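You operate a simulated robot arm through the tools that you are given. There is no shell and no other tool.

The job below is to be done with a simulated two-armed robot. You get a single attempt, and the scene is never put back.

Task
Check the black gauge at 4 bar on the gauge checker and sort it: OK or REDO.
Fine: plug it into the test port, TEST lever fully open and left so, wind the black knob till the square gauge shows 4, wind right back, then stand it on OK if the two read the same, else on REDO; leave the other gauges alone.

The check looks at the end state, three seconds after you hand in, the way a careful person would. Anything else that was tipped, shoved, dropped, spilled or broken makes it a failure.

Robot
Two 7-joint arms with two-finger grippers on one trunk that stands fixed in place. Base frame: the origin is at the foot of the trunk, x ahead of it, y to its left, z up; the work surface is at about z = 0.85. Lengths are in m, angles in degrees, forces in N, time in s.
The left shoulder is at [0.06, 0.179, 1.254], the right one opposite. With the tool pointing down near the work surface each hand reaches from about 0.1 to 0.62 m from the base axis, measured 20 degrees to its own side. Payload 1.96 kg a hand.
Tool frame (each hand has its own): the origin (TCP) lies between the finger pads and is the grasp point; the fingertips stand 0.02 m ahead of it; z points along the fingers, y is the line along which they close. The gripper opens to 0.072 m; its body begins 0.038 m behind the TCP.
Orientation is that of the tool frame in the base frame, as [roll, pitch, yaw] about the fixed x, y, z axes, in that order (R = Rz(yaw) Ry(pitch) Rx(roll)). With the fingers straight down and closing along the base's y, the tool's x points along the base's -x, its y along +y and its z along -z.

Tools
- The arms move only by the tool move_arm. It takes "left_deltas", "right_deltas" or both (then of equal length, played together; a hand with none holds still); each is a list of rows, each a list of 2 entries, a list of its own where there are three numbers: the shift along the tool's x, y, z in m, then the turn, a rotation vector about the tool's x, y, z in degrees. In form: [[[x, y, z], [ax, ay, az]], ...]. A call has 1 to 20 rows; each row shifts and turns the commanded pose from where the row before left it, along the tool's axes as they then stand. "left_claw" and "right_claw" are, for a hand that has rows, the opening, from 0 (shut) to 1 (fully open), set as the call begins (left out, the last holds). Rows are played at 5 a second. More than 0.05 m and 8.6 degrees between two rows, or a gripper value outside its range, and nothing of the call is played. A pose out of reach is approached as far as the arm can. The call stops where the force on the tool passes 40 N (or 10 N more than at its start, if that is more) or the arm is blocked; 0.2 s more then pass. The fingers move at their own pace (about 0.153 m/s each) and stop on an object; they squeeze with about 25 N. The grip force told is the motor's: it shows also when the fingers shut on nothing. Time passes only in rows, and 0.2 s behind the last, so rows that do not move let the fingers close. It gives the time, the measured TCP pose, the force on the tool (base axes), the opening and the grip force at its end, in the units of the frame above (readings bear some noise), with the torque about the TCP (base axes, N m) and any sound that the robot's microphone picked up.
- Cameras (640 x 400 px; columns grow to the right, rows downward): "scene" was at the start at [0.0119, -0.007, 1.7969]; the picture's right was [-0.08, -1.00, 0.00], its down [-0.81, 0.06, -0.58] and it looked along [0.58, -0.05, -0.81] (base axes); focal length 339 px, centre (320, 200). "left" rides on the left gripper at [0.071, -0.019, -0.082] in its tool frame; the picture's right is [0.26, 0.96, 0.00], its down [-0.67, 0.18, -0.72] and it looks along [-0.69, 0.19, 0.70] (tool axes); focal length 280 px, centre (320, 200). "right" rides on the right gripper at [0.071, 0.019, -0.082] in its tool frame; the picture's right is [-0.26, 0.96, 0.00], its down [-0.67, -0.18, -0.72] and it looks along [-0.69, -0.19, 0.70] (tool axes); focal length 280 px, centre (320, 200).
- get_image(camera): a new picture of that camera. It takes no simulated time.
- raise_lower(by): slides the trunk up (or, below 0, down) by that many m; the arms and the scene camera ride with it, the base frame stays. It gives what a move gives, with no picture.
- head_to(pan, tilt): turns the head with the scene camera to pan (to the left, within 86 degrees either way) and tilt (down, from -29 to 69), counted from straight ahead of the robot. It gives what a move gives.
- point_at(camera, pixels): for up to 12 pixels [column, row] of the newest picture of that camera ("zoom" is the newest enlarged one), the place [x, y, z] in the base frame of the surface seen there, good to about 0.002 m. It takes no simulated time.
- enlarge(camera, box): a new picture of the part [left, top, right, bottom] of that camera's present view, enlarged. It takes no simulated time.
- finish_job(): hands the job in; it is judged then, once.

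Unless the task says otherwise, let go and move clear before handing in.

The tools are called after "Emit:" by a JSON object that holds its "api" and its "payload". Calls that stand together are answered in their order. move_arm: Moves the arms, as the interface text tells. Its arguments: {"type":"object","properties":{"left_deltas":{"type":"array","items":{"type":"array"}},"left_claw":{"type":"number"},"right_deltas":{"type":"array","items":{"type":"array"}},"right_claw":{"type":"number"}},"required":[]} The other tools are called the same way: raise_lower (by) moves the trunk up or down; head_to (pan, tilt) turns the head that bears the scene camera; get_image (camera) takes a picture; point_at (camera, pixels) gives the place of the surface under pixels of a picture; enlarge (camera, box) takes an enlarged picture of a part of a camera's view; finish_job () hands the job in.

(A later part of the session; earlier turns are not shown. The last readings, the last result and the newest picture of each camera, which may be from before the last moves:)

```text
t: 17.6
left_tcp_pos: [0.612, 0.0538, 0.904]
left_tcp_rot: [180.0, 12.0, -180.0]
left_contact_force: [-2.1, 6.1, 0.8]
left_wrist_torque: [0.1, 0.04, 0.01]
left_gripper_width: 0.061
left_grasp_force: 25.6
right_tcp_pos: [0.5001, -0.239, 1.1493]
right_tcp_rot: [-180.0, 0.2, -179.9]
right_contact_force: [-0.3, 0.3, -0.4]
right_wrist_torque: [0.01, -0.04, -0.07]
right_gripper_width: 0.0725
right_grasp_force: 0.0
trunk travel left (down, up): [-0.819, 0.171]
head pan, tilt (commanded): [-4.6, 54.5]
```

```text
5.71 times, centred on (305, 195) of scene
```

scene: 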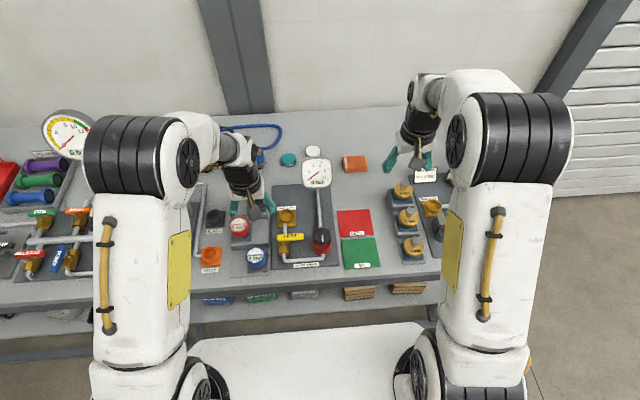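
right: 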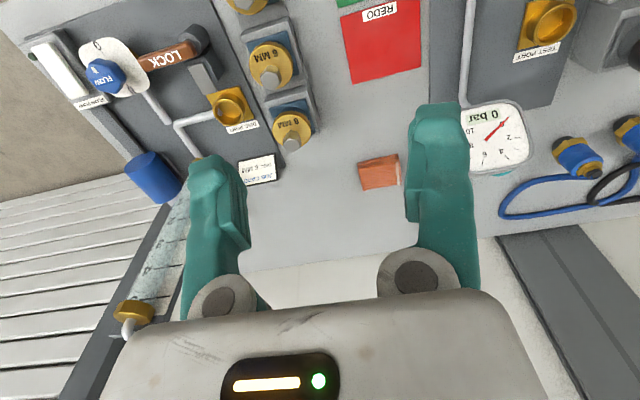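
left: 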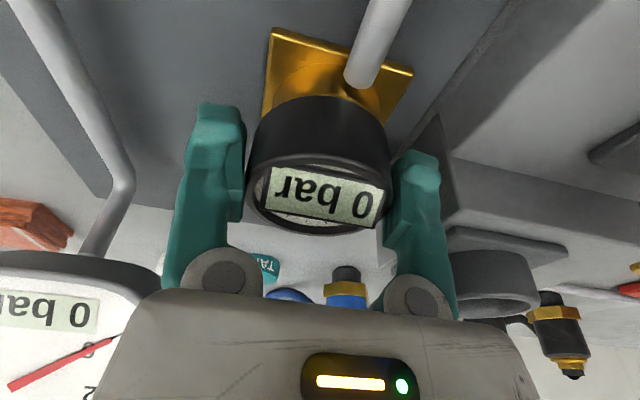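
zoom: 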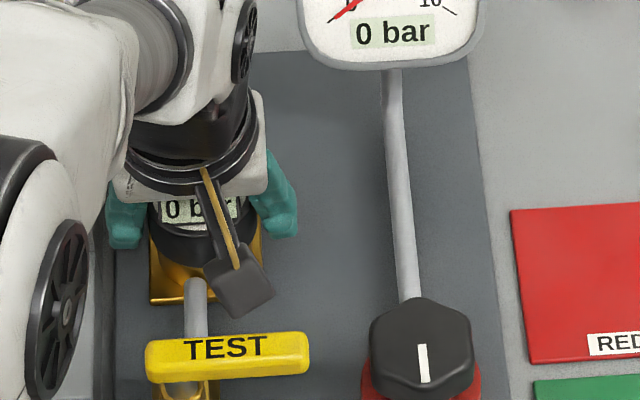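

The plug is in the cup with a small side push (+6 N in y), so I'll ease +0.8 mm in y and press down the last ~3 mm.

Emit:
{"api": "move_arm", "payload": {"left_deltas": [[[0, 0.0008, 0], [0, 0, 0]], [[0.00031, 0, 0.00147], [0, 0, 0]], [[0.00031, 0, 0.00147], [0, 0, 0]], [[0, 0, 0], [0, 0, 0]]]}}

Emit:
{"api": "get_image", "payload": {"camera": "left"}}

```text
t: 18.6
left_tcp_pos: [0.6134, 0.054, 0.9037]
left_tcp_rot: [-180.0, 12.1, -179.9]
left_contact_force: [-0.2, 4.2, 5.8]
left_wrist_torque: [-0.12, 0.02, -0.01]
left_gripper_width: 0.061
left_grasp_force: 25.3
right_tcp_pos: [0.5005, -0.2409, 1.1509]
right_tcp_rot: [-179.9, 0.0, 180.0]
right_contact_force: [0.4, -0.1, 0.4]
right_wrist_torque: [-0.03, 0.04, 0.0]
right_gripper_width: 0.0723
right_grasp_force: 0.1
trunk travel left (down, up): [-0.819, 0.171]
head pan, tilt (commanded): [-4.6, 54.5]
```

```text
taken
```

left: 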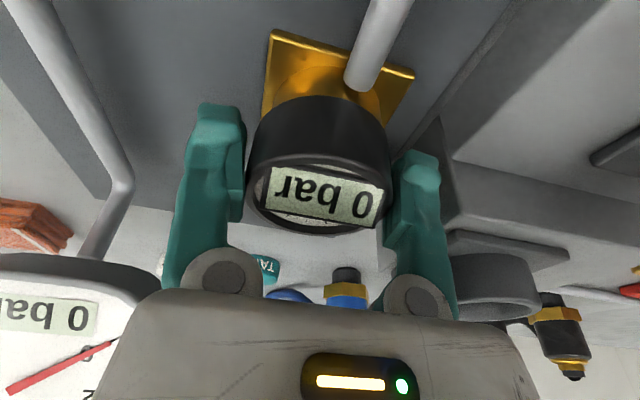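

Upward force is now ~6–9 N at z 0.9037, close to the expected seated height of 0.9015. I'll zoom in to check for a gap between body and cup.

Emit:
{"api": "enlarge", "payload": {"camera": "left", "box": [240, 10, 420, 140]}}

Emit:
{"api": "enlarge", "payload": {"camera": "scene", "box": [270, 180, 320, 220]}}

```text
3.08 times, centred on (330, 75) of left
```

zoom: 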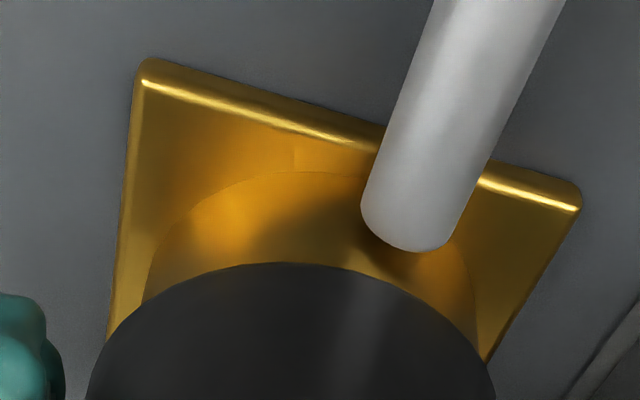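

```text
10.00 times, centred on (295, 200) of scene
```

zoom: 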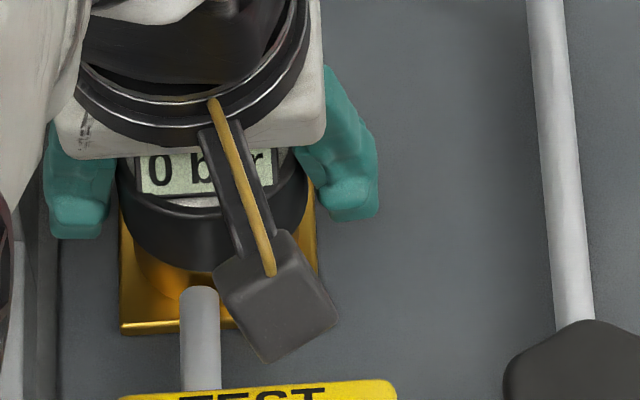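

The picture (cup base arc at row ~65, body edge at ~95) matches how it sat in the holder. I'll press 2 mm more as a check that it's bottomed out.

Emit:
{"api": "move_arm", "payload": {"left_deltas": [[[0.0002, 0.0004, 0.00098], [0, 0, 0]], [[0.0002, 0, 0.00098], [0, 0, 0]], [[0, 0, 0], [0, 0, 0]]]}}

```text
t: 19.4
left_tcp_pos: [0.6131, 0.0538, 0.903]
left_tcp_rot: [-179.9, 12.3, -179.9]
left_contact_force: [4.2, -0.6, 20.9]
left_wrist_torque: [-0.19, 0.29, 0.04]
left_gripper_width: 0.061
left_grasp_force: 24.8
right_tcp_pos: [0.4973, -0.2427, 1.1493]
right_tcp_rot: [179.9, 0.2, 179.9]
right_contact_force: [0.6, 0.3, -0.3]
right_wrist_torque: [0.04, 0.01, 0.01]
right_gripper_width: 0.0718
right_grasp_force: 0.0
trunk travel left (down, up): [-0.819, 0.171]
head pan, tilt (commanded): [-4.6, 54.5]
```

It stops firmly at z 0.903 (21 N), so the gauge is seated. I'll relieve the pressure, open the fingers and lift straight off.

Emit:
{"api": "move_arm", "payload": {"left_deltas": [[[-0.0004, 0, -0.002], [0, 0, 0]], [[0, 0, 0], [0, 0, 0]]]}}

Emit:
{"api": "move_arm", "payload": {"left_deltas": [[[0, 0, 0], [0, 0, 0]], [[0, 0, 0], [0, 0, 0]]], "left_claw": 1}}

Emit:
{"api": "move_arm", "payload": {"left_deltas": [[[-0.0042, 0, -0.0196], [0, 0, 0]], [[-0.0042, 0, -0.0196], [0, 0, 0]], [[-0.0062, 0, -0.0293], [0, 0, 0]], [[-0.0062, 0, -0.0293], [0, 0, 0]]], "left_claw": 1}}

Emit:
{"api": "get_image", "payload": {"camera": "left"}}

Emit:
{"api": "get_image", "payload": {"camera": "scene"}}

```text
t: 20.0
left_tcp_pos: [0.6136, 0.0557, 0.904]
left_tcp_rot: [180.0, 12.1, 180.0]
left_contact_force: [7.5, -0.7, 15.3]
left_wrist_torque: [-0.23, -0.42, 0.08]
left_gripper_width: 0.061
left_grasp_force: 25.0
right_tcp_pos: [0.5005, -0.2414, 1.149]
right_tcp_rot: [179.9, 0.1, -180.0]
right_contact_force: [-0.4, 0.0, 0.3]
right_wrist_torque: [-0.02, 0.01, -0.02]
right_gripper_width: 0.072
right_grasp_force: 0.1
trunk travel left (down, up): [-0.819, 0.171]
head pan, tilt (commanded): [-4.6, 54.5]
```

```text
t: 20.6
left_tcp_pos: [0.6131, 0.0545, 0.9017]
left_tcp_rot: [180.0, 11.8, 179.9]
left_contact_force: [0.4, -0.3, 0.0]
left_wrist_torque: [0.0, -0.02, 0.03]
left_gripper_width: 0.0721
left_grasp_force: 0.1
right_tcp_pos: [0.5014, -0.2415, 1.1496]
right_tcp_rot: [179.8, 0.1, -180.0]
right_contact_force: [-0.8, 0.1, -0.6]
right_wrist_torque: [-0.03, 0.03, -0.03]
right_gripper_width: 0.0721
right_grasp_force: 0.1
trunk travel left (down, up): [-0.819, 0.171]
head pan, tilt (commanded): [-4.6, 54.5]
```

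```text
t: 21.6
left_tcp_pos: [0.6113, 0.056, 1.0019]
left_tcp_rot: [180.0, 12.0, 179.9]
left_contact_force: [-0.2, -0.4, -0.5]
left_wrist_torque: [-0.01, 0.01, 0.03]
left_gripper_width: 0.0721
left_grasp_force: 0.0
right_tcp_pos: [0.5001, -0.2394, 1.1507]
right_tcp_rot: [179.9, 0.1, -179.8]
right_contact_force: [-0.8, -0.3, -0.2]
right_wrist_torque: [0.03, -0.02, -0.03]
right_gripper_width: 0.0717
right_grasp_force: 0.0
trunk travel left (down, up): [-0.819, 0.171]
head pan, tilt (commanded): [-4.6, 54.5]
```

```text
taken
```

left: 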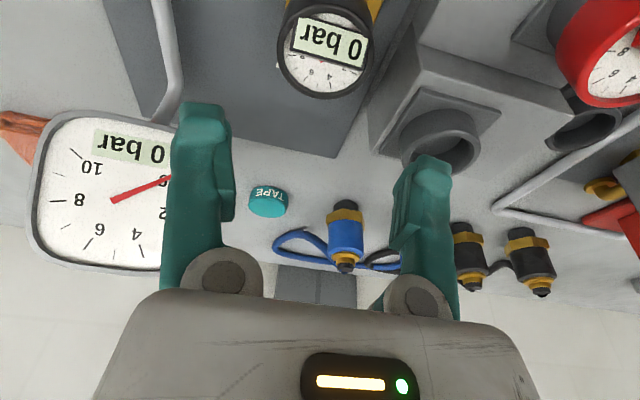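

```text
taken
```

scene: 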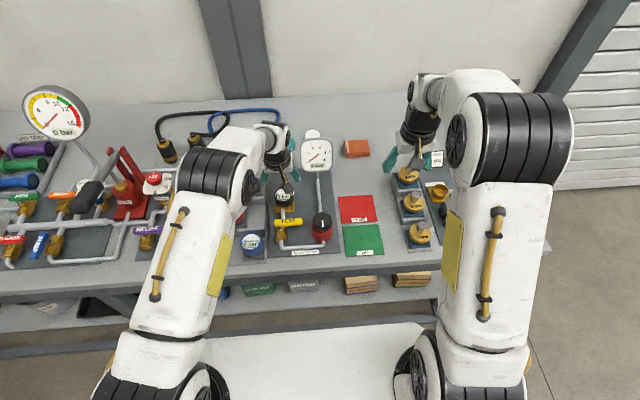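

The gauge stays upright in the port reading 0 bar. Before touching the lever, I'll raise the left hand out of the way and look at the other similar valves for how open levers lie.

Emit:
{"api": "move_arm", "payload": {"left_deltas": [[[0.03, 0.03, -0.035], [0, 0, 0]], [[0.035, 0.035, -0.03], [0, 0, 0]], [[0.035, 0.035, -0.03], [0, 0, 0]], [[0.035, 0.035, -0.02], [0, 0, 0]], [[0.035, 0.035, 0], [0, 0, 0]], [[0.035, 0.03, 0], [0, 0, 0]]]}}

Emit:
{"api": "enlarge", "payload": {"camera": "scene", "box": [0, 140, 200, 290]}}

Emit:
{"api": "enlarge", "payload": {"camera": "scene", "box": [250, 140, 350, 260]}}

```text
refused: row 1 steps farther than a row can; nothing moved
```

```text
2.67 times, centred on (100, 215) of scene
```

zoom: 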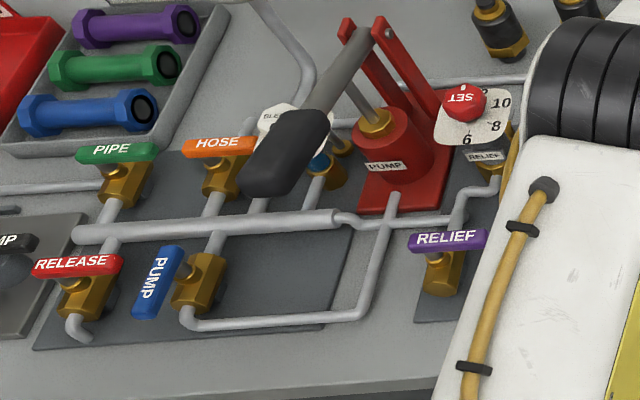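

```text
3.33 times, centred on (300, 200) of scene
```

zoom: 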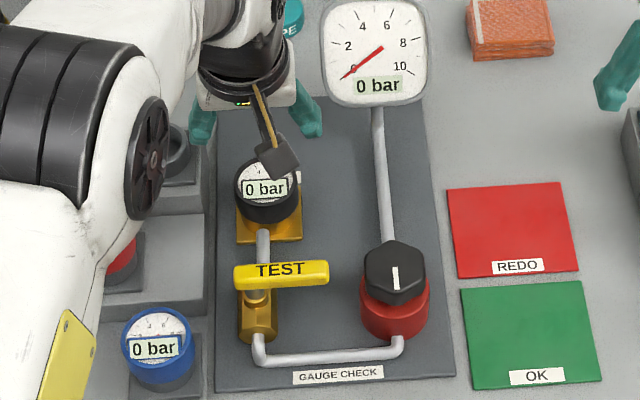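

For comparison, the blue PUMP valve at zoom (157,280) lies along its pipe (open). I'll zoom in on it to see which way it turned relative to its text.

Emit:
{"api": "enlarge", "payload": {"camera": "scene", "box": [5, 200, 105, 280]}}

Emit:
{"api": "point_at", "payload": {"camera": "zoom", "pixels": [[360, 200], [300, 220], [370, 175], [260, 300], [420, 230]]}}

```text
5.00 times, centred on (55, 240) of scene
```

zoom: 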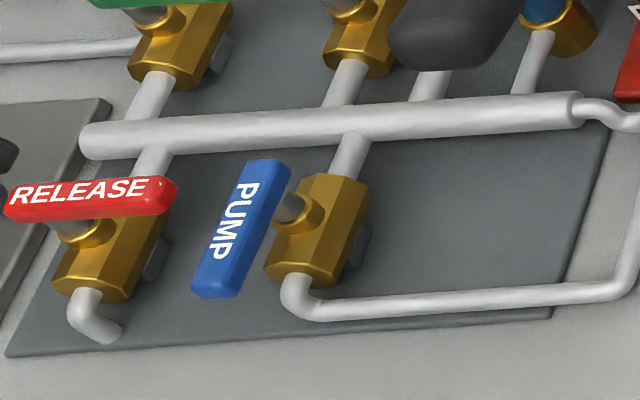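

```text
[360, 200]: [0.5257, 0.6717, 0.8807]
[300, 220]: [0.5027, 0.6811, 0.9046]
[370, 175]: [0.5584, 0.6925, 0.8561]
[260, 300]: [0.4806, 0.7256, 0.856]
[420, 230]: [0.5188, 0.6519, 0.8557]
```

PUMP (open) points toward the robot with its text starting at the pivot, the same lever style as TEST; so TEST should open by swinging from −y to −x (toward the robot). I'll un-tilt and close the left fingers and bring them to the far side of the lever tip, well above.

Emit:
{"api": "move_arm", "payload": {"left_deltas": [[[-0.00624, 0, -0.02934], [0, 6, 0]], [[0.01885, 0, -0.01204], [0, 6, 0]], [[0.0245, -0.022, 0], [0, 0, 0]], [[0.0245, -0.022, 0], [0, 0, 0]], [[0, 0, 0], [0, 0, 0]]], "left_claw": 0}}

Emit:
{"api": "get_image", "payload": {"camera": "left"}}

Emit:
{"api": "enlarge", "payload": {"camera": "scene", "box": [250, 150, 360, 250]}}

```text
t: 22.8
left_tcp_pos: [0.5634, 0.0118, 1.0253]
left_tcp_rot: [180.0, 6.0, -180.0]
left_contact_force: [-0.1, 0.2, 0.1]
left_wrist_torque: [-0.01, 0.02, -0.03]
left_gripper_width: 0.0
left_grasp_force: 24.9
left hand out of reach, approached as far as the arm can: row 2
right_tcp_pos: [0.5016, -0.2408, 1.1482]
right_tcp_rot: [-179.9, 0.1, -180.0]
right_contact_force: [0.2, -0.1, 0.2]
right_wrist_torque: [-0.01, 0.01, -0.03]
right_gripper_width: 0.072
right_grasp_force: 0.2
trunk travel left (down, up): [-0.819, 0.171]
head pan, tilt (commanded): [-4.6, 54.5]
```

```text
taken
```

left: 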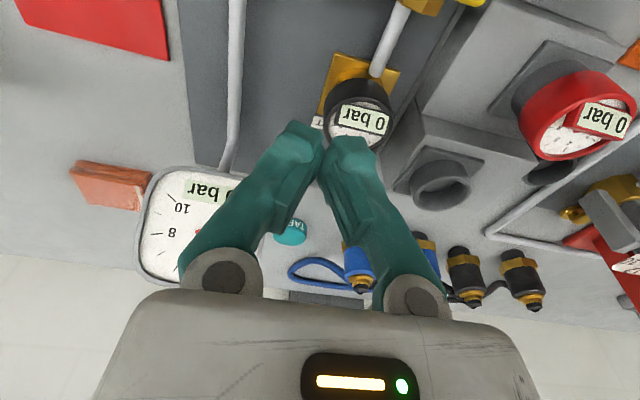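

```text
4.00 times, centred on (305, 200) of scene
```

zoom: 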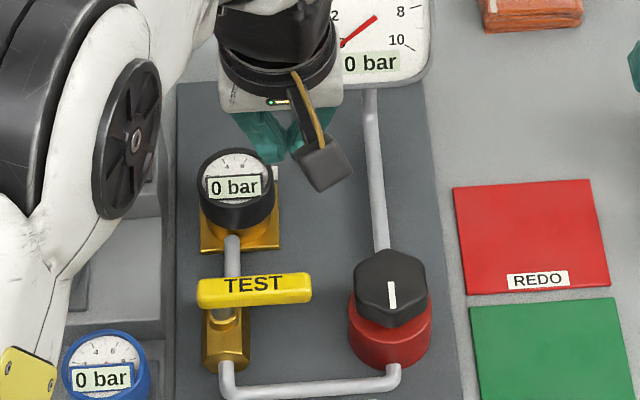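

Row 2's turn was cut by reach, so a 6° tilt remains; I'll finish un-tilting while backing to x≈0.536, then lower behind the lever tip to fingertip z≈0.92.

Emit:
{"api": "move_arm", "payload": {"left_deltas": [[[0.027, 0, -0.0028], [0, 6, 0]], [[0, 0, 0], [0, 0, 0]]]}}

Emit:
{"api": "get_image", "payload": {"camera": "left"}}

```text
t: 23.4
left_tcp_pos: [0.5378, 0.0122, 1.0264]
left_tcp_rot: [-180.0, -0.2, -179.9]
left_contact_force: [0.0, 0.2, -0.8]
left_wrist_torque: [0.02, 0.01, 0.0]
left_gripper_width: 0.0
left_grasp_force: 25.2
right_tcp_pos: [0.5016, -0.2391, 1.1502]
right_tcp_rot: [180.0, 0.1, -179.9]
right_contact_force: [0.4, 0.4, -1.0]
right_wrist_torque: [0.01, 0.0, -0.04]
right_gripper_width: 0.0722
right_grasp_force: 0.1
trunk travel left (down, up): [-0.819, 0.171]
head pan, tilt (commanded): [-4.6, 54.5]
```

```text
taken
```

left: 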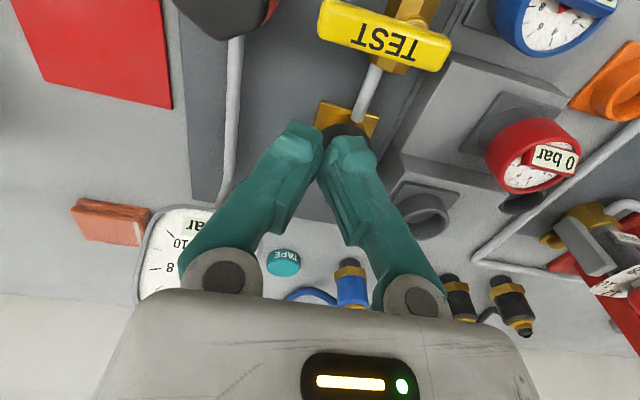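

The lever tip is just ahead (px 325,20) with the fingers on its far side. Lowering to z≈0.94 now.

Emit:
{"api": "move_arm", "payload": {"left_deltas": [[[0, 0, 0.0285], [0, 0, 0]], [[0, 0, 0.0285], [0, 0, 0]], [[0, 0, 0.0285], [0, 0, 0]], [[0, 0, 0], [0, 0, 0]]]}}

Emit:
{"api": "get_image", "payload": {"camera": "left"}}

Emit:
{"api": "enlarge", "payload": {"camera": "scene", "box": [260, 170, 350, 250]}}

```text
t: 24.4
left_tcp_pos: [0.538, 0.0112, 0.9402]
left_tcp_rot: [-179.9, 0.0, -180.0]
left_contact_force: [0.1, 0.4, 1.0]
left_wrist_torque: [0.0, -0.02, 0.01]
left_gripper_width: 0.0001
left_grasp_force: 24.9
right_tcp_pos: [0.5006, -0.2413, 1.1488]
right_tcp_rot: [179.9, 0.1, -179.8]
right_contact_force: [0.1, 0.3, 0.4]
right_wrist_torque: [-0.01, 0.0, -0.03]
right_gripper_width: 0.0721
right_grasp_force: 0.1
trunk travel left (down, up): [-0.819, 0.171]
head pan, tilt (commanded): [-4.6, 54.5]
```

```text
taken
```

left: 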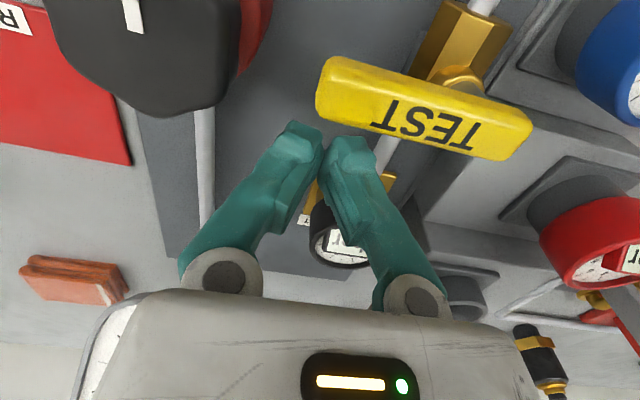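

```text
5.00 times, centred on (305, 210) of scene
```

zoom: 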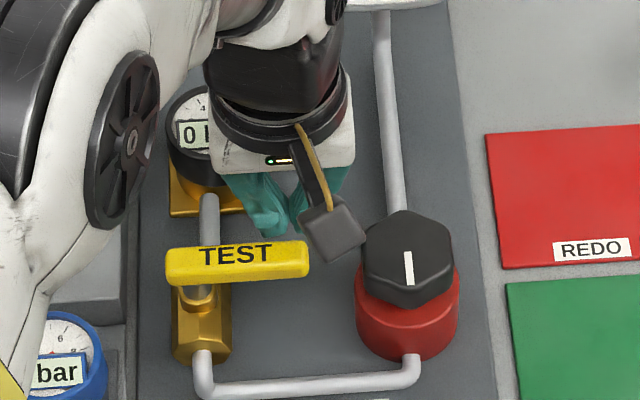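

The fingertips sit just beyond the lever tip at z 0.94. I'll push gently toward the robot by the first ~15° and see whether it swings or resists.

Emit:
{"api": "move_arm", "payload": {"left_deltas": [[[0.01, 0.002, 0], [0, 0, 0]], [[0.009, 0.0015, 0], [0, 0, 0]], [[0.005, -0.0015, 0], [0, 0, 0]], [[0.005, -0.0015, 0], [0, 0, 0]], [[0, 0, 0], [0, 0, 0]]]}}

Emit:
{"api": "get_image", "payload": {"camera": "left"}}

```text
t: 25.6
left_tcp_pos: [0.5072, 0.0115, 0.9405]
left_tcp_rot: [180.0, -0.1, -179.8]
left_contact_force: [-0.7, 0.0, -0.1]
left_wrist_torque: [0.01, 0.01, 0.02]
left_gripper_width: 0.0001
left_grasp_force: 25.5
right_tcp_pos: [0.5005, -0.2403, 1.1484]
right_tcp_rot: [-180.0, 0.1, -179.9]
right_contact_force: [-0.1, 0.2, 0.4]
right_wrist_torque: [0.04, 0.03, 0.01]
right_gripper_width: 0.0721
right_grasp_force: 0.1
trunk travel left (down, up): [-0.819, 0.171]
head pan, tilt (commanded): [-4.6, 54.5]
```

```text
taken
```

left: 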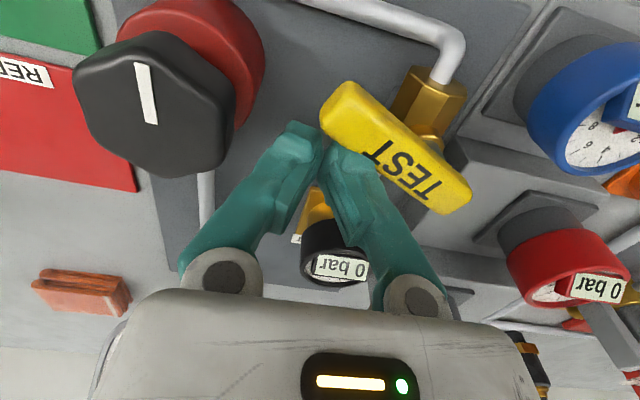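

The lever swings freely the expected way (about 20°). I'll continue along the arc to about 75°.

Emit:
{"api": "move_arm", "payload": {"left_deltas": [[[0.0056, -0.0005, 0], [0, 0, 0]], [[0.0056, -0.0005, 0], [0, 0, 0]], [[0.0062, 0.0011, 0], [0, 0, 0]], [[0.0063, 0.0012, 0], [0, 0, 0]], [[0.0061, 0.0031, 0], [0, 0, 0]], [[0.0062, 0.0032, 0], [0, 0, 0]], [[0.0052, 0.0051, 0], [0, 0, 0]], [[0.0052, 0.0051, 0], [0, 0, 0]], [[0, 0, 0], [0, 0, 0]]]}}

Emit:
{"api": "get_image", "payload": {"camera": "left"}}

Emit:
{"api": "enlarge", "payload": {"camera": "scene", "box": [260, 170, 350, 260]}}

```text
t: 27.6
left_tcp_pos: [0.4616, 0.0293, 0.9394]
left_tcp_rot: [-179.9, 0.1, -180.0]
left_contact_force: [0.3, -0.1, -0.2]
left_wrist_torque: [0.02, -0.03, 0.01]
left_gripper_width: 0.0
left_grasp_force: 25.7
right_tcp_pos: [0.5009, -0.2417, 1.1487]
right_tcp_rot: [180.0, 0.1, -179.9]
right_contact_force: [0.2, -0.2, 0.0]
right_wrist_torque: [0.0, -0.01, 0.01]
right_gripper_width: 0.0719
right_grasp_force: 0.0
trunk travel left (down, up): [-0.819, 0.171]
head pan, tilt (commanded): [-4.6, 54.5]
```

```text
taken
```

left: 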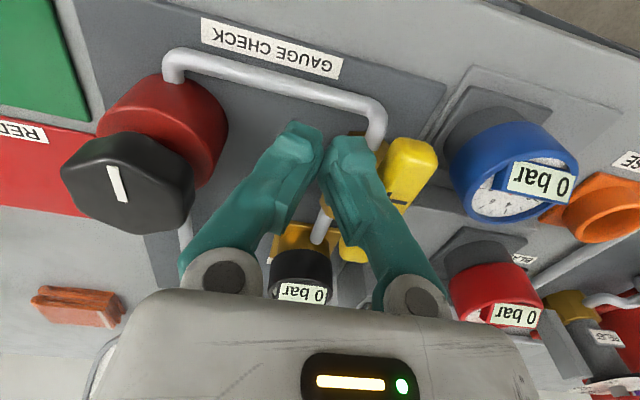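

```text
4.44 times, centred on (305, 215) of scene
```

zoom: 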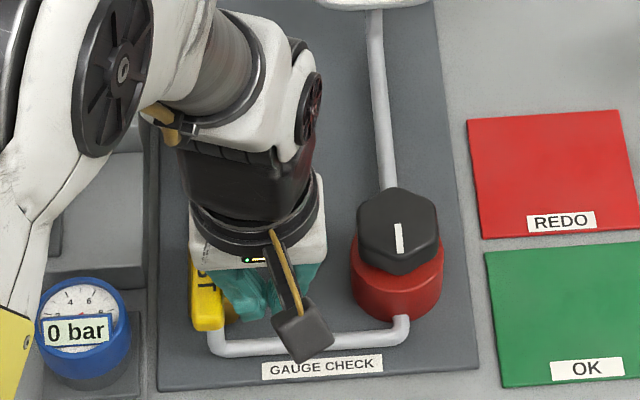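

The lever is nearly along the pipe (~80°). I'll push on toward +y in small steps and watch for the stop.

Emit:
{"api": "move_arm", "payload": {"left_deltas": [[[0.003, 0.003, 0], [0, 0, 0]], [[0.002, 0.003, 0], [0, 0, 0]], [[0.001, 0.003, 0], [0, 0, 0]], [[0, 0, 0], [0, 0, 0]]]}}

Emit:
{"api": "get_image", "payload": {"camera": "left"}}

```text
t: 28.6
left_tcp_pos: [0.4554, 0.0372, 0.9409]
left_tcp_rot: [180.0, 0.0, 180.0]
left_contact_force: [0.4, -1.9, 1.2]
left_wrist_torque: [-0.02, -0.02, -0.01]
left_gripper_width: 0.0001
left_grasp_force: 25.0
right_tcp_pos: [0.4996, -0.2417, 1.1491]
right_tcp_rot: [179.9, 0.1, -180.0]
right_contact_force: [0.5, -0.2, -0.1]
right_wrist_torque: [0.01, -0.01, -0.03]
right_gripper_width: 0.072
right_grasp_force: 0.0
trunk travel left (down, up): [-0.819, 0.171]
head pan, tilt (commanded): [-4.6, 54.5]
```

```text
taken
```

left: 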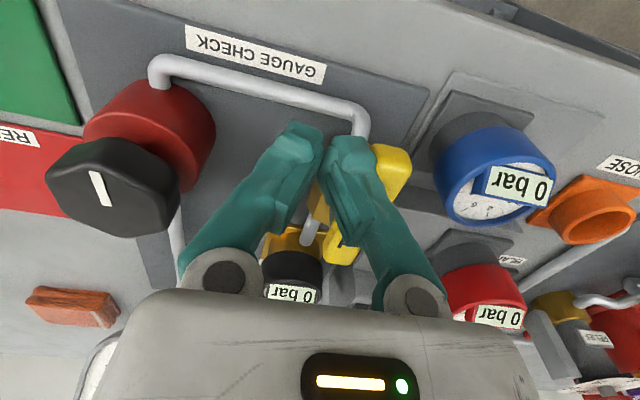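

Some side force now (−1.9 N). I'll push further in 2–3 mm steps until it stops.

Emit:
{"api": "move_arm", "payload": {"left_deltas": [[[0, 0.0025, 0], [0, 0, 0]], [[0, 0.0025, 0], [0, 0, 0]], [[0, 0.0025, 0], [0, 0, 0]], [[0, 0, 0], [0, 0, 0]]]}}

Emit:
{"api": "get_image", "payload": {"camera": "left"}}

```text
t: 29.6
left_tcp_pos: [0.4546, 0.0392, 0.94]
left_tcp_rot: [180.0, 0.0, 179.8]
left_contact_force: [1.5, -33.4, -3.2]
left_wrist_torque: [-0.19, -0.02, -0.3]
left_gripper_width: 0.0001
left_grasp_force: 25.2
right_tcp_pos: [0.5007, -0.2471, 1.147]
right_tcp_rot: [179.8, 0.1, 180.0]
right_contact_force: [0.0, 0.9, -0.6]
right_wrist_torque: [-0.02, -0.01, 0.02]
right_gripper_width: 0.0721
right_grasp_force: 0.1
trunk travel left (down, up): [-0.819, 0.171]
head pan, tilt (commanded): [-4.6, 54.5]
```

```text
taken
```

left: 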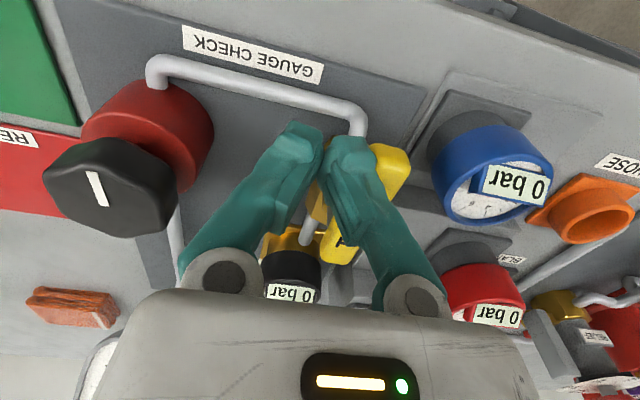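

The lever is hard against its stop (−33 N). I'll back the fingers off it, rise straight up, and take the left arm clear to the left.

Emit:
{"api": "move_arm", "payload": {"left_deltas": [[[0, -0.01, 0], [0, 0, 0]], [[0, -0.007, 0], [0, 0, 0]], [[0, 0, -0.03], [0, 0, 0]], [[0, 0, -0.04], [0, 0, 0]], [[0, 0, -0.045], [0, 0, 0]], [[0.02, 0.035, -0.02], [0, 0, 0]], [[0.02, 0.045, 0], [0, 0, 0]], [[0.02, 0.045, 0], [0, 0, 0]], [[0.02, 0.045, 0], [0, 0, 0]], [[0.02, 0.045, 0], [0, 0, 0]], [[0, 0, 0], [0, 0, 0]]]}}

Emit:
{"api": "get_image", "payload": {"camera": "scene"}}

Emit:
{"api": "enlarge", "payload": {"camera": "scene", "box": [250, 140, 350, 260]}}

```text
t: 32.0
left_tcp_pos: [0.3572, 0.2446, 1.0747]
left_tcp_rot: [-180.0, 0.0, 180.0]
left_contact_force: [-0.2, 0.4, 1.9]
left_wrist_torque: [-0.03, 0.0, 0.03]
left_gripper_width: 0.0001
left_grasp_force: 24.9
right_tcp_pos: [0.5011, -0.2415, 1.1496]
right_tcp_rot: [179.8, 0.1, -180.0]
right_contact_force: [0.5, 0.0, 0.2]
right_wrist_torque: [0.02, 0.0, -0.02]
right_gripper_width: 0.0722
right_grasp_force: 0.1
trunk travel left (down, up): [-0.819, 0.171]
head pan, tilt (commanded): [-4.6, 54.5]
```

```text
taken
```

scene: 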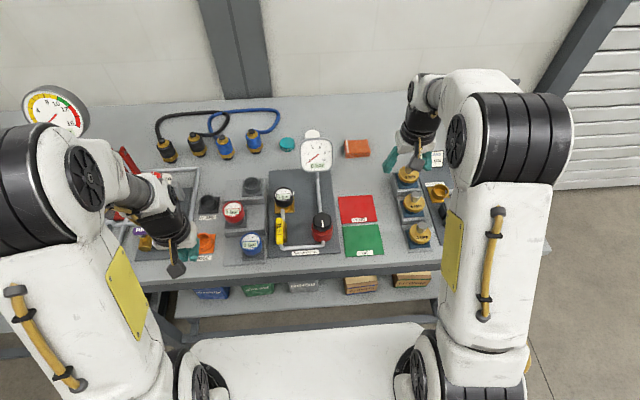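

```text
3.33 times, centred on (300, 200) of scene
```

zoom: 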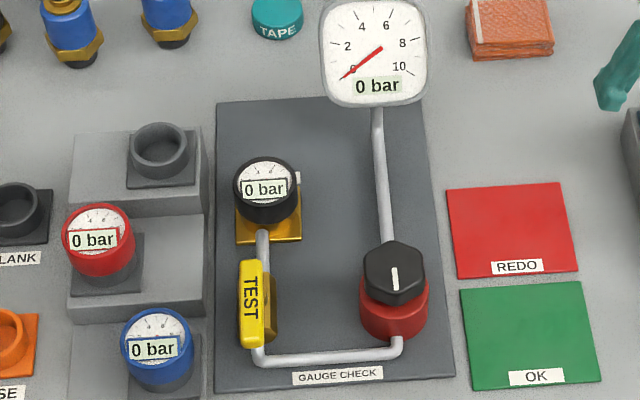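

TEST now lies straight along the pipe. Next is the knob: I'll measure its body and the red housing below with the current zoom.

Emit:
{"api": "point_at", "payload": {"camera": "zoom", "pixels": [[394, 278], [394, 298], [394, 306], [394, 312], [394, 325], [366, 288], [425, 290], [366, 262], [424, 262], [394, 243], [362, 300], [428, 302]]}}

Emit:
{"api": "enlarge", "payload": {"camera": "scene", "box": [300, 200, 345, 250]}}

```text
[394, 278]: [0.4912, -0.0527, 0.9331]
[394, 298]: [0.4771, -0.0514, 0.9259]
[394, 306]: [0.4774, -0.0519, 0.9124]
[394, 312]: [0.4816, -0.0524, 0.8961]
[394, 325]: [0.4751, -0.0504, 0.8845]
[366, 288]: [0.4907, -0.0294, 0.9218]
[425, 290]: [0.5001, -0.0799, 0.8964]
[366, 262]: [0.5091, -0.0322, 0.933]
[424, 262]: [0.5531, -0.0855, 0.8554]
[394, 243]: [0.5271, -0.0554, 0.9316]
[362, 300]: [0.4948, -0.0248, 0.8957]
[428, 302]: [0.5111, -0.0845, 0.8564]
```

```text
8.00 times, centred on (322, 225) of scene
```

zoom: 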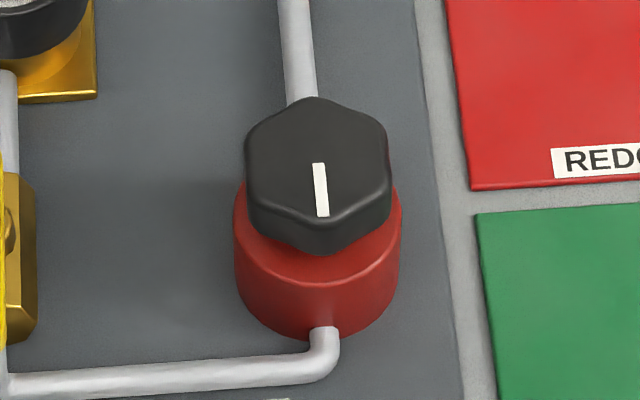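

Knob: hex centre ≈ (0.502, −0.0535), z 0.905–0.933, flats ±0.0217 in y; red housing top 0.896. I'll bring the open right hand above the knob.

Emit:
{"api": "move_arm", "payload": {"right_deltas": [[[0, 0.0375, 0.02], [0, 0, 0]], [[0, 0.0375, 0.02], [0, 0, 0]], [[0, 0.0375, 0.02], [0, 0, 0]], [[0, 0.0375, 0.02], [0, 0, 0]], [[0, 0.0375, 0.02], [0, 0, 0]], [[0, 0, 0], [0, 0, 0]]], "right_claw": 1}}

Emit:
{"api": "get_image", "payload": {"camera": "right"}}

Emit:
{"api": "get_image", "payload": {"camera": "scene"}}

Emit:
{"api": "get_image", "payload": {"camera": "left"}}

```text
t: 33.4
left_tcp_pos: [0.3561, 0.2438, 1.0748]
left_tcp_rot: [180.0, -0.1, 180.0]
left_contact_force: [0.6, 0.4, -0.8]
left_wrist_torque: [0.0, 0.02, 0.0]
left_gripper_width: 0.0001
left_grasp_force: 24.9
right_tcp_pos: [0.5017, -0.0519, 1.0505]
right_tcp_rot: [180.0, 0.1, 180.0]
right_contact_force: [0.3, 0.1, 0.4]
right_wrist_torque: [-0.01, 0.0, 0.0]
right_gripper_width: 0.0722
right_grasp_force: 0.0
trunk travel left (down, up): [-0.819, 0.171]
head pan, tilt (commanded): [-4.6, 54.5]
```

```text
taken
```

right: 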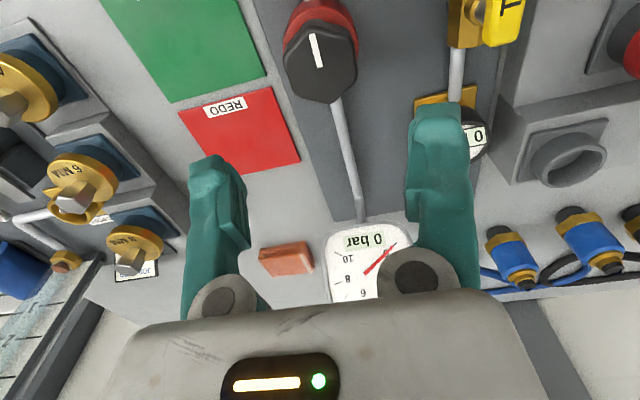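

```text
taken
```

scene: 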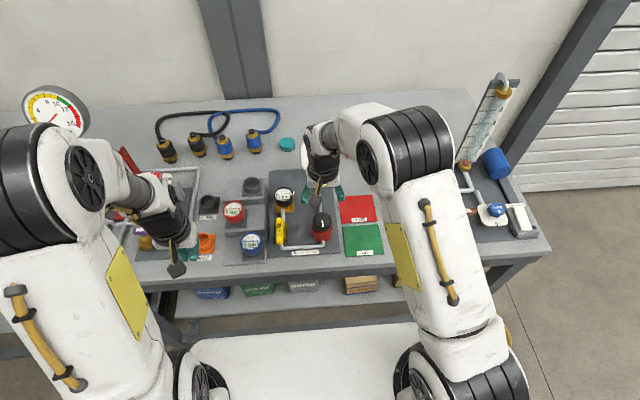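

```text
taken
```

left: 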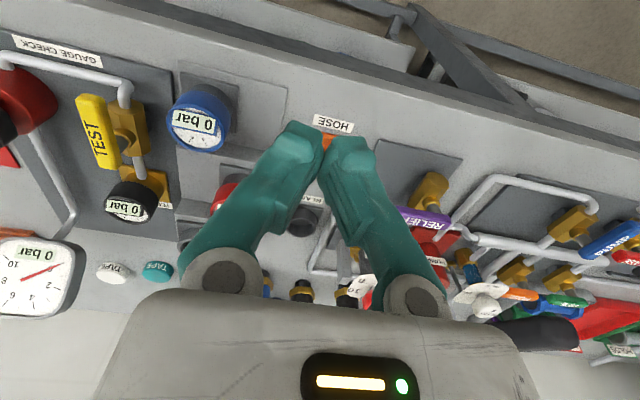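

The left camera sees both gauges at its left edge (black at 130,203; square at 35,275), so I'll yaw the left hand ~12° to bring them further in. I'll also measure the knob through the right camera for centring.

Emit:
{"api": "move_arm", "payload": {"left_deltas": [[[0, 0, 0], [0, 0, 6]], [[0, 0, 0], [0, 0, 6]], [[0, 0, 0], [0, 0, 0]]]}}

Emit:
{"api": "get_image", "payload": {"camera": "left"}}

Emit:
{"api": "get_image", "payload": {"camera": "right"}}

Emit:
{"api": "point_at", "payload": {"camera": "right", "pixels": [[320, 60], [286, 45], [288, 75], [320, 100], [354, 82], [356, 50], [318, 30], [300, 40], [335, 28], [345, 95], [316, 50]]}}

Emit:
{"api": "enlarge", "payload": {"camera": "right", "box": [260, 0, 380, 110]}}

```text
t: 34.2
left_tcp_pos: [0.357, 0.246, 1.0745]
left_tcp_rot: [-179.9, -0.1, 168.0]
left_contact_force: [-0.2, 0.5, 0.2]
left_wrist_torque: [0.02, 0.02, -0.01]
left_gripper_width: 0.0
left_grasp_force: 24.9
right_tcp_pos: [0.5024, -0.0515, 1.0506]
right_tcp_rot: [179.9, 0.1, -179.9]
right_contact_force: [-0.5, -0.7, 0.8]
right_wrist_torque: [-0.02, -0.02, -0.01]
right_gripper_width: 0.0718
right_grasp_force: 0.1
trunk travel left (down, up): [-0.819, 0.171]
head pan, tilt (commanded): [-4.6, 54.5]
```

```text
taken
```

left: 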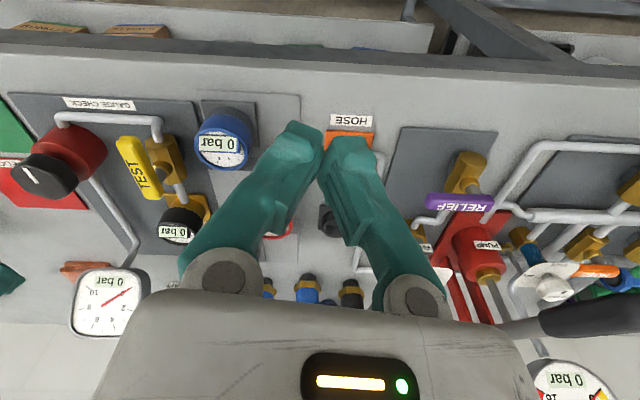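

```text
taken
```

right: 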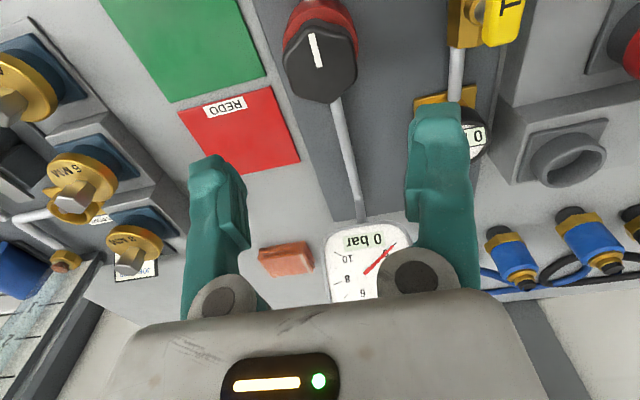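

```text
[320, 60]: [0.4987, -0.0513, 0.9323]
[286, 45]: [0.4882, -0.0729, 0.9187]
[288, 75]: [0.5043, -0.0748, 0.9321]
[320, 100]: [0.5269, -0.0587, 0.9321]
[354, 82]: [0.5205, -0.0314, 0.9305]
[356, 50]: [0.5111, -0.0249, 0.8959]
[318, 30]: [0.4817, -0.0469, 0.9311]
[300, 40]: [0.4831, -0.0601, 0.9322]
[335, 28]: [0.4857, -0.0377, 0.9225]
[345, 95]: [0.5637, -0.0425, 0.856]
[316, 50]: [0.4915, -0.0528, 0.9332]
```

```text
3.64 times, centred on (320, 55) of right
```

zoom: 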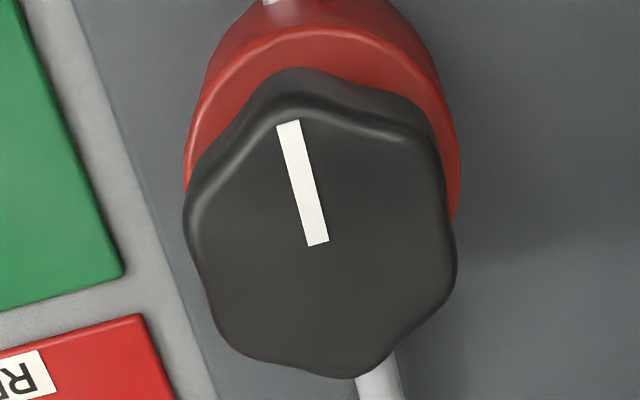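

The knob centre (0.502, −0.0535) is confirmed. I'll shift 1.5 mm and lower the right hand around the knob to z≈0.925.

Emit:
{"api": "move_arm", "payload": {"right_deltas": [[[0, -0.0015, 0.03], [0, 0, 0]], [[0, 0, 0.035], [0, 0, 0]], [[0, 0, 0.035], [0, 0, 0]], [[0, 0, 0.0255], [0, 0, 0]], [[0, 0, 0], [0, 0, 0]]], "right_claw": 1}}

Emit:
{"api": "get_image", "payload": {"camera": "right"}}

Emit:
{"api": "get_image", "payload": {"camera": "left"}}

Emit:
{"api": "get_image", "payload": {"camera": "scene"}}

```text
t: 35.4
left_tcp_pos: [0.3562, 0.2444, 1.0749]
left_tcp_rot: [179.9, 0.0, 168.0]
left_contact_force: [-0.3, 0.4, 0.8]
left_wrist_torque: [0.02, 0.0, 0.01]
left_gripper_width: 0.0
left_grasp_force: 25.0
right_tcp_pos: [0.5021, -0.054, 0.9237]
right_tcp_rot: [179.9, 0.1, -179.9]
right_contact_force: [-0.4, 0.0, -0.1]
right_wrist_torque: [0.04, 0.0, -0.02]
right_gripper_width: 0.072
right_grasp_force: 0.1
trunk travel left (down, up): [-0.819, 0.171]
head pan, tilt (commanded): [-4.6, 54.5]
```

```text
taken
```

right: 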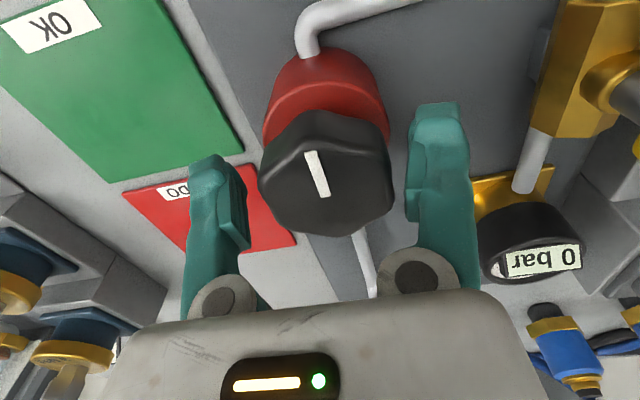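

```text
taken
```

left: 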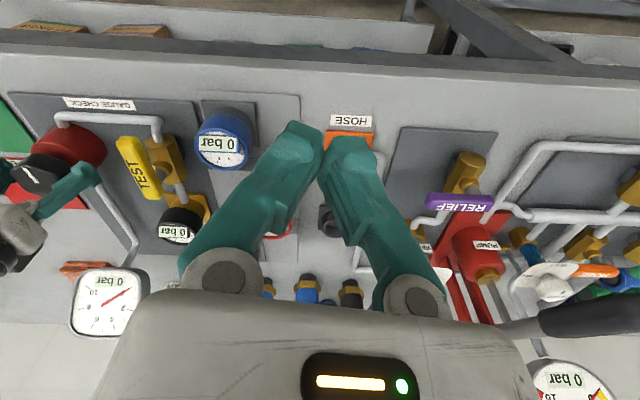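

```text
taken
```

scene: 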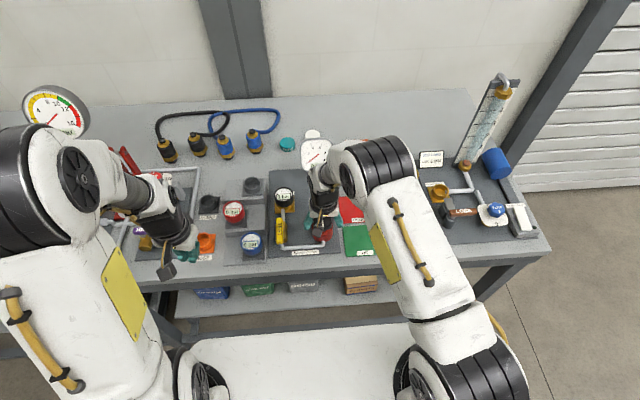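

The knob is centred between the right fingers (px 258–395) and the left camera still sees both gauges. I'll close on the flats and turn 16° clockwise as a first try.

Emit:
{"api": "move_arm", "payload": {"right_deltas": [[[0, 0, 0], [0, 0, 0]], [[0, 0, 0], [0, 0, 0]], [[0, 0, 0], [0, 0, 0]]], "right_claw": 0}}

Emit:
{"api": "move_arm", "payload": {"right_deltas": [[[0, 0, 0], [0, 0, 4]], [[0, 0, 0], [0, 0, 6]], [[0, 0, 0], [0, 0, 6]], [[0, 0, 0], [0, 0, 0]]]}}

Emit:
{"api": "get_image", "payload": {"camera": "right"}}

Emit:
{"api": "enlarge", "payload": {"camera": "left", "box": [0, 150, 240, 340]}}

```text
t: 36.2
left_tcp_pos: [0.3561, 0.2464, 1.0745]
left_tcp_rot: [-179.9, 0.1, 168.1]
left_contact_force: [0.3, 0.2, -0.2]
left_wrist_torque: [0.04, 0.03, -0.02]
left_gripper_width: 0.0
left_grasp_force: 24.7
right_tcp_pos: [0.501, -0.051, 0.9231]
right_tcp_rot: [179.9, 0.0, -179.9]
right_contact_force: [-2.4, 11.0, -4.3]
right_wrist_torque: [0.38, -0.13, 0.02]
right_gripper_width: 0.0507
right_grasp_force: 39.9
trunk travel left (down, up): [-0.819, 0.171]
head pan, tilt (commanded): [-4.6, 54.5]
```

```text
t: 37.2
left_tcp_pos: [0.3571, 0.248, 1.0731]
left_tcp_rot: [-179.8, 0.0, 168.1]
left_contact_force: [-0.5, 0.2, -0.3]
left_wrist_torque: [0.01, -0.01, 0.0]
left_gripper_width: 0.0
left_grasp_force: 25.1
right_tcp_pos: [0.5013, -0.0511, 0.9223]
right_tcp_rot: [-179.8, -0.2, 164.1]
right_contact_force: [-5.7, 20.9, -28.7]
right_wrist_torque: [0.02, 0.05, 1.32]
right_gripper_width: 0.0497
right_grasp_force: 39.6
trunk travel left (down, up): [-0.819, 0.171]
head pan, tilt (commanded): [-4.6, 54.5]
```

```text
taken
```

right: 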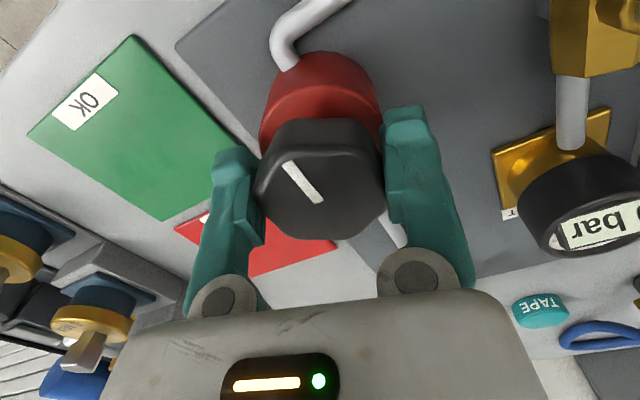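

```text
2.11 times, centred on (120, 245) of left
```

zoom: 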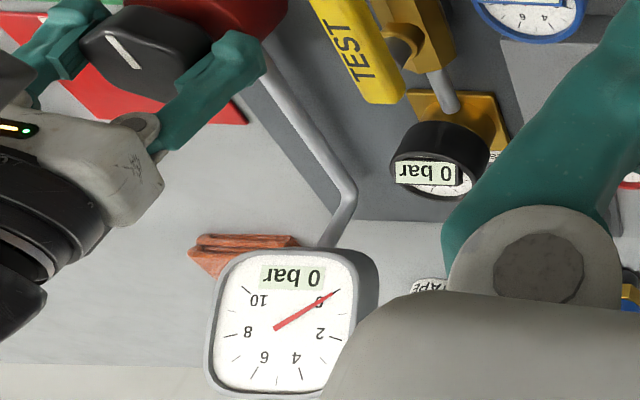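

Relative to the hand the white mark rotated ~16° the other way and the torque rose to 1.3 N m, so the knob did not turn: clockwise is its stop. I'll turn back and re-centre (y +2 mm).

Emit:
{"api": "move_arm", "payload": {"right_deltas": [[[0, 0, 0], [0, 0, -6]], [[0, 0, 0], [0, 0, -6]], [[0, 0, 0], [0, 0, -4]], [[0, 0.0015, 0], [0, 0, 0]], [[0, 0, 0], [0, 0, 0]]]}}

Emit:
{"api": "get_image", "payload": {"camera": "right"}}

```text
t: 38.4
left_tcp_pos: [0.3576, 0.2459, 1.0736]
left_tcp_rot: [-179.8, -0.1, 168.0]
left_contact_force: [0.0, 0.2, 0.0]
left_wrist_torque: [0.02, 0.04, 0.0]
left_gripper_width: 0.0001
left_grasp_force: 25.0
right_tcp_pos: [0.5015, -0.0523, 0.9226]
right_tcp_rot: [-179.8, -0.1, -179.9]
right_contact_force: [-10.6, 13.5, -35.9]
right_wrist_torque: [-0.39, 0.33, 0.02]
right_gripper_width: 0.0498
right_grasp_force: 40.8
trunk travel left (down, up): [-0.819, 0.171]
head pan, tilt (commanded): [-4.6, 54.5]
```

```text
taken
```

right: 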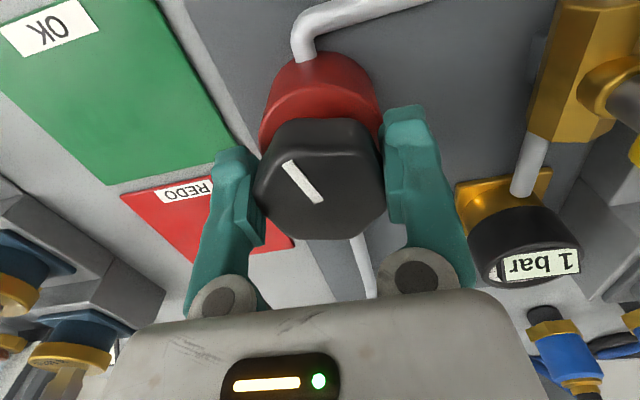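

Turning back counter-clockwise moved the knob, and the black gauge now shows 1 bar, so counter-clockwise raises pressure. I'll ease the downward pull (lower 1.5 mm) and read both gauges.

Emit:
{"api": "move_arm", "payload": {"right_deltas": [[[0, 0.0005, 0.0015], [0, 0, 0]], [[0, 0, 0], [0, 0, 0]]]}}

Emit:
{"api": "enlarge", "payload": {"camera": "left", "box": [0, 150, 240, 340]}}

Emit:
{"api": "enlarge", "payload": {"camera": "scene", "box": [250, 120, 350, 240]}}

```text
t: 39.0
left_tcp_pos: [0.3568, 0.2453, 1.0746]
left_tcp_rot: [-179.9, 0.0, 167.9]
left_contact_force: [0.4, 0.7, -0.2]
left_wrist_torque: [0.01, -0.01, -0.01]
left_gripper_width: 0.0
left_grasp_force: 25.1
right_tcp_pos: [0.5012, -0.0521, 0.9225]
right_tcp_rot: [-180.0, 0.0, -180.0]
right_contact_force: [-10.7, 9.6, -20.2]
right_wrist_torque: [-0.34, 1.14, 0.02]
right_gripper_width: 0.0498
right_grasp_force: 40.0
trunk travel left (down, up): [-0.819, 0.171]
head pan, tilt (commanded): [-4.6, 54.5]
```

```text
2.11 times, centred on (120, 245) of left
```

zoom: 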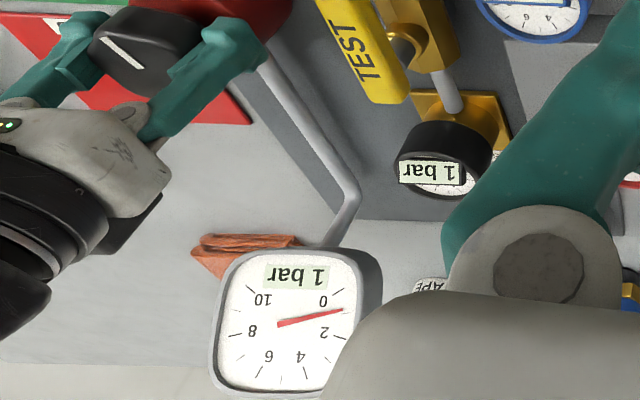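

```text
3.33 times, centred on (300, 180) of scene
```

zoom: 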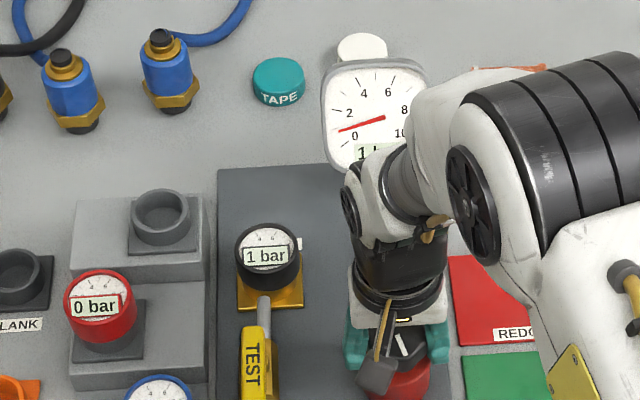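

Both gauges show 1 bar after ~16° counter-clockwise. I'll turn a further 24° (with a small centring correction) and read again.

Emit:
{"api": "move_arm", "payload": {"right_deltas": [[[0.001, 0.0005, 0.001], [0, 0, 0]], [[0, 0, 0], [0, 0, -6]], [[0, 0, 0], [0, 0, -6]], [[0, 0, 0], [0, 0, -6]], [[0, 0, 0], [0, 0, -6]], [[0, 0, 0], [0, 0, 0]]]}}

Emit:
{"api": "enlarge", "payload": {"camera": "left", "box": [0, 150, 240, 340]}}

Emit:
{"api": "get_image", "payload": {"camera": "right"}}

```text
t: 40.4
left_tcp_pos: [0.3558, 0.2443, 1.076]
left_tcp_rot: [180.0, -0.1, 168.0]
left_contact_force: [-0.8, 0.2, 0.1]
left_wrist_torque: [0.05, 0.0, -0.01]
left_gripper_width: 0.0001
left_grasp_force: 25.6
right_tcp_pos: [0.5017, -0.0525, 0.9225]
right_tcp_rot: [-179.8, 0.3, -155.9]
right_contact_force: [5.7, -5.3, 8.7]
right_wrist_torque: [-0.03, -0.21, -0.02]
right_gripper_width: 0.0494
right_grasp_force: 40.0
trunk travel left (down, up): [-0.819, 0.171]
head pan, tilt (commanded): [-4.6, 54.5]
```

```text
2.11 times, centred on (120, 245) of left
```

zoom: 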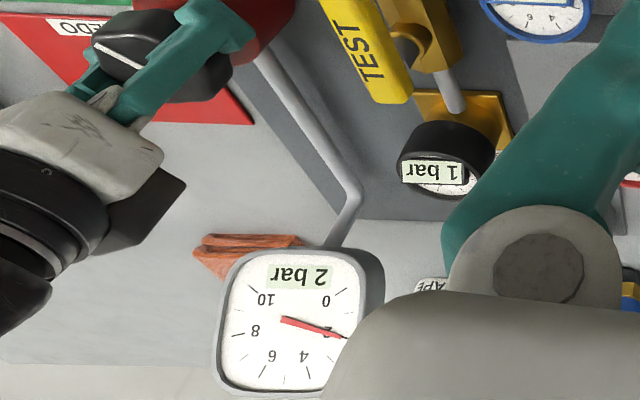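

```text
taken
```

right: 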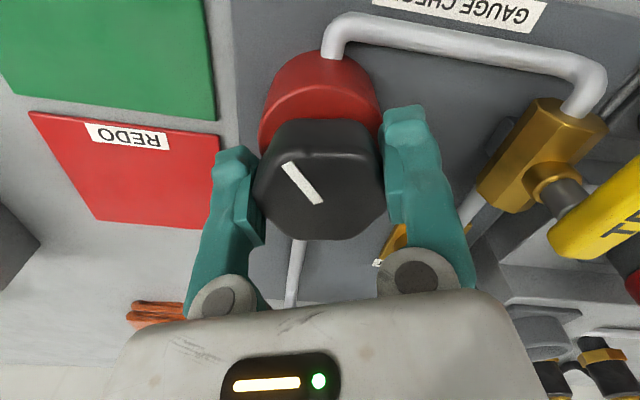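

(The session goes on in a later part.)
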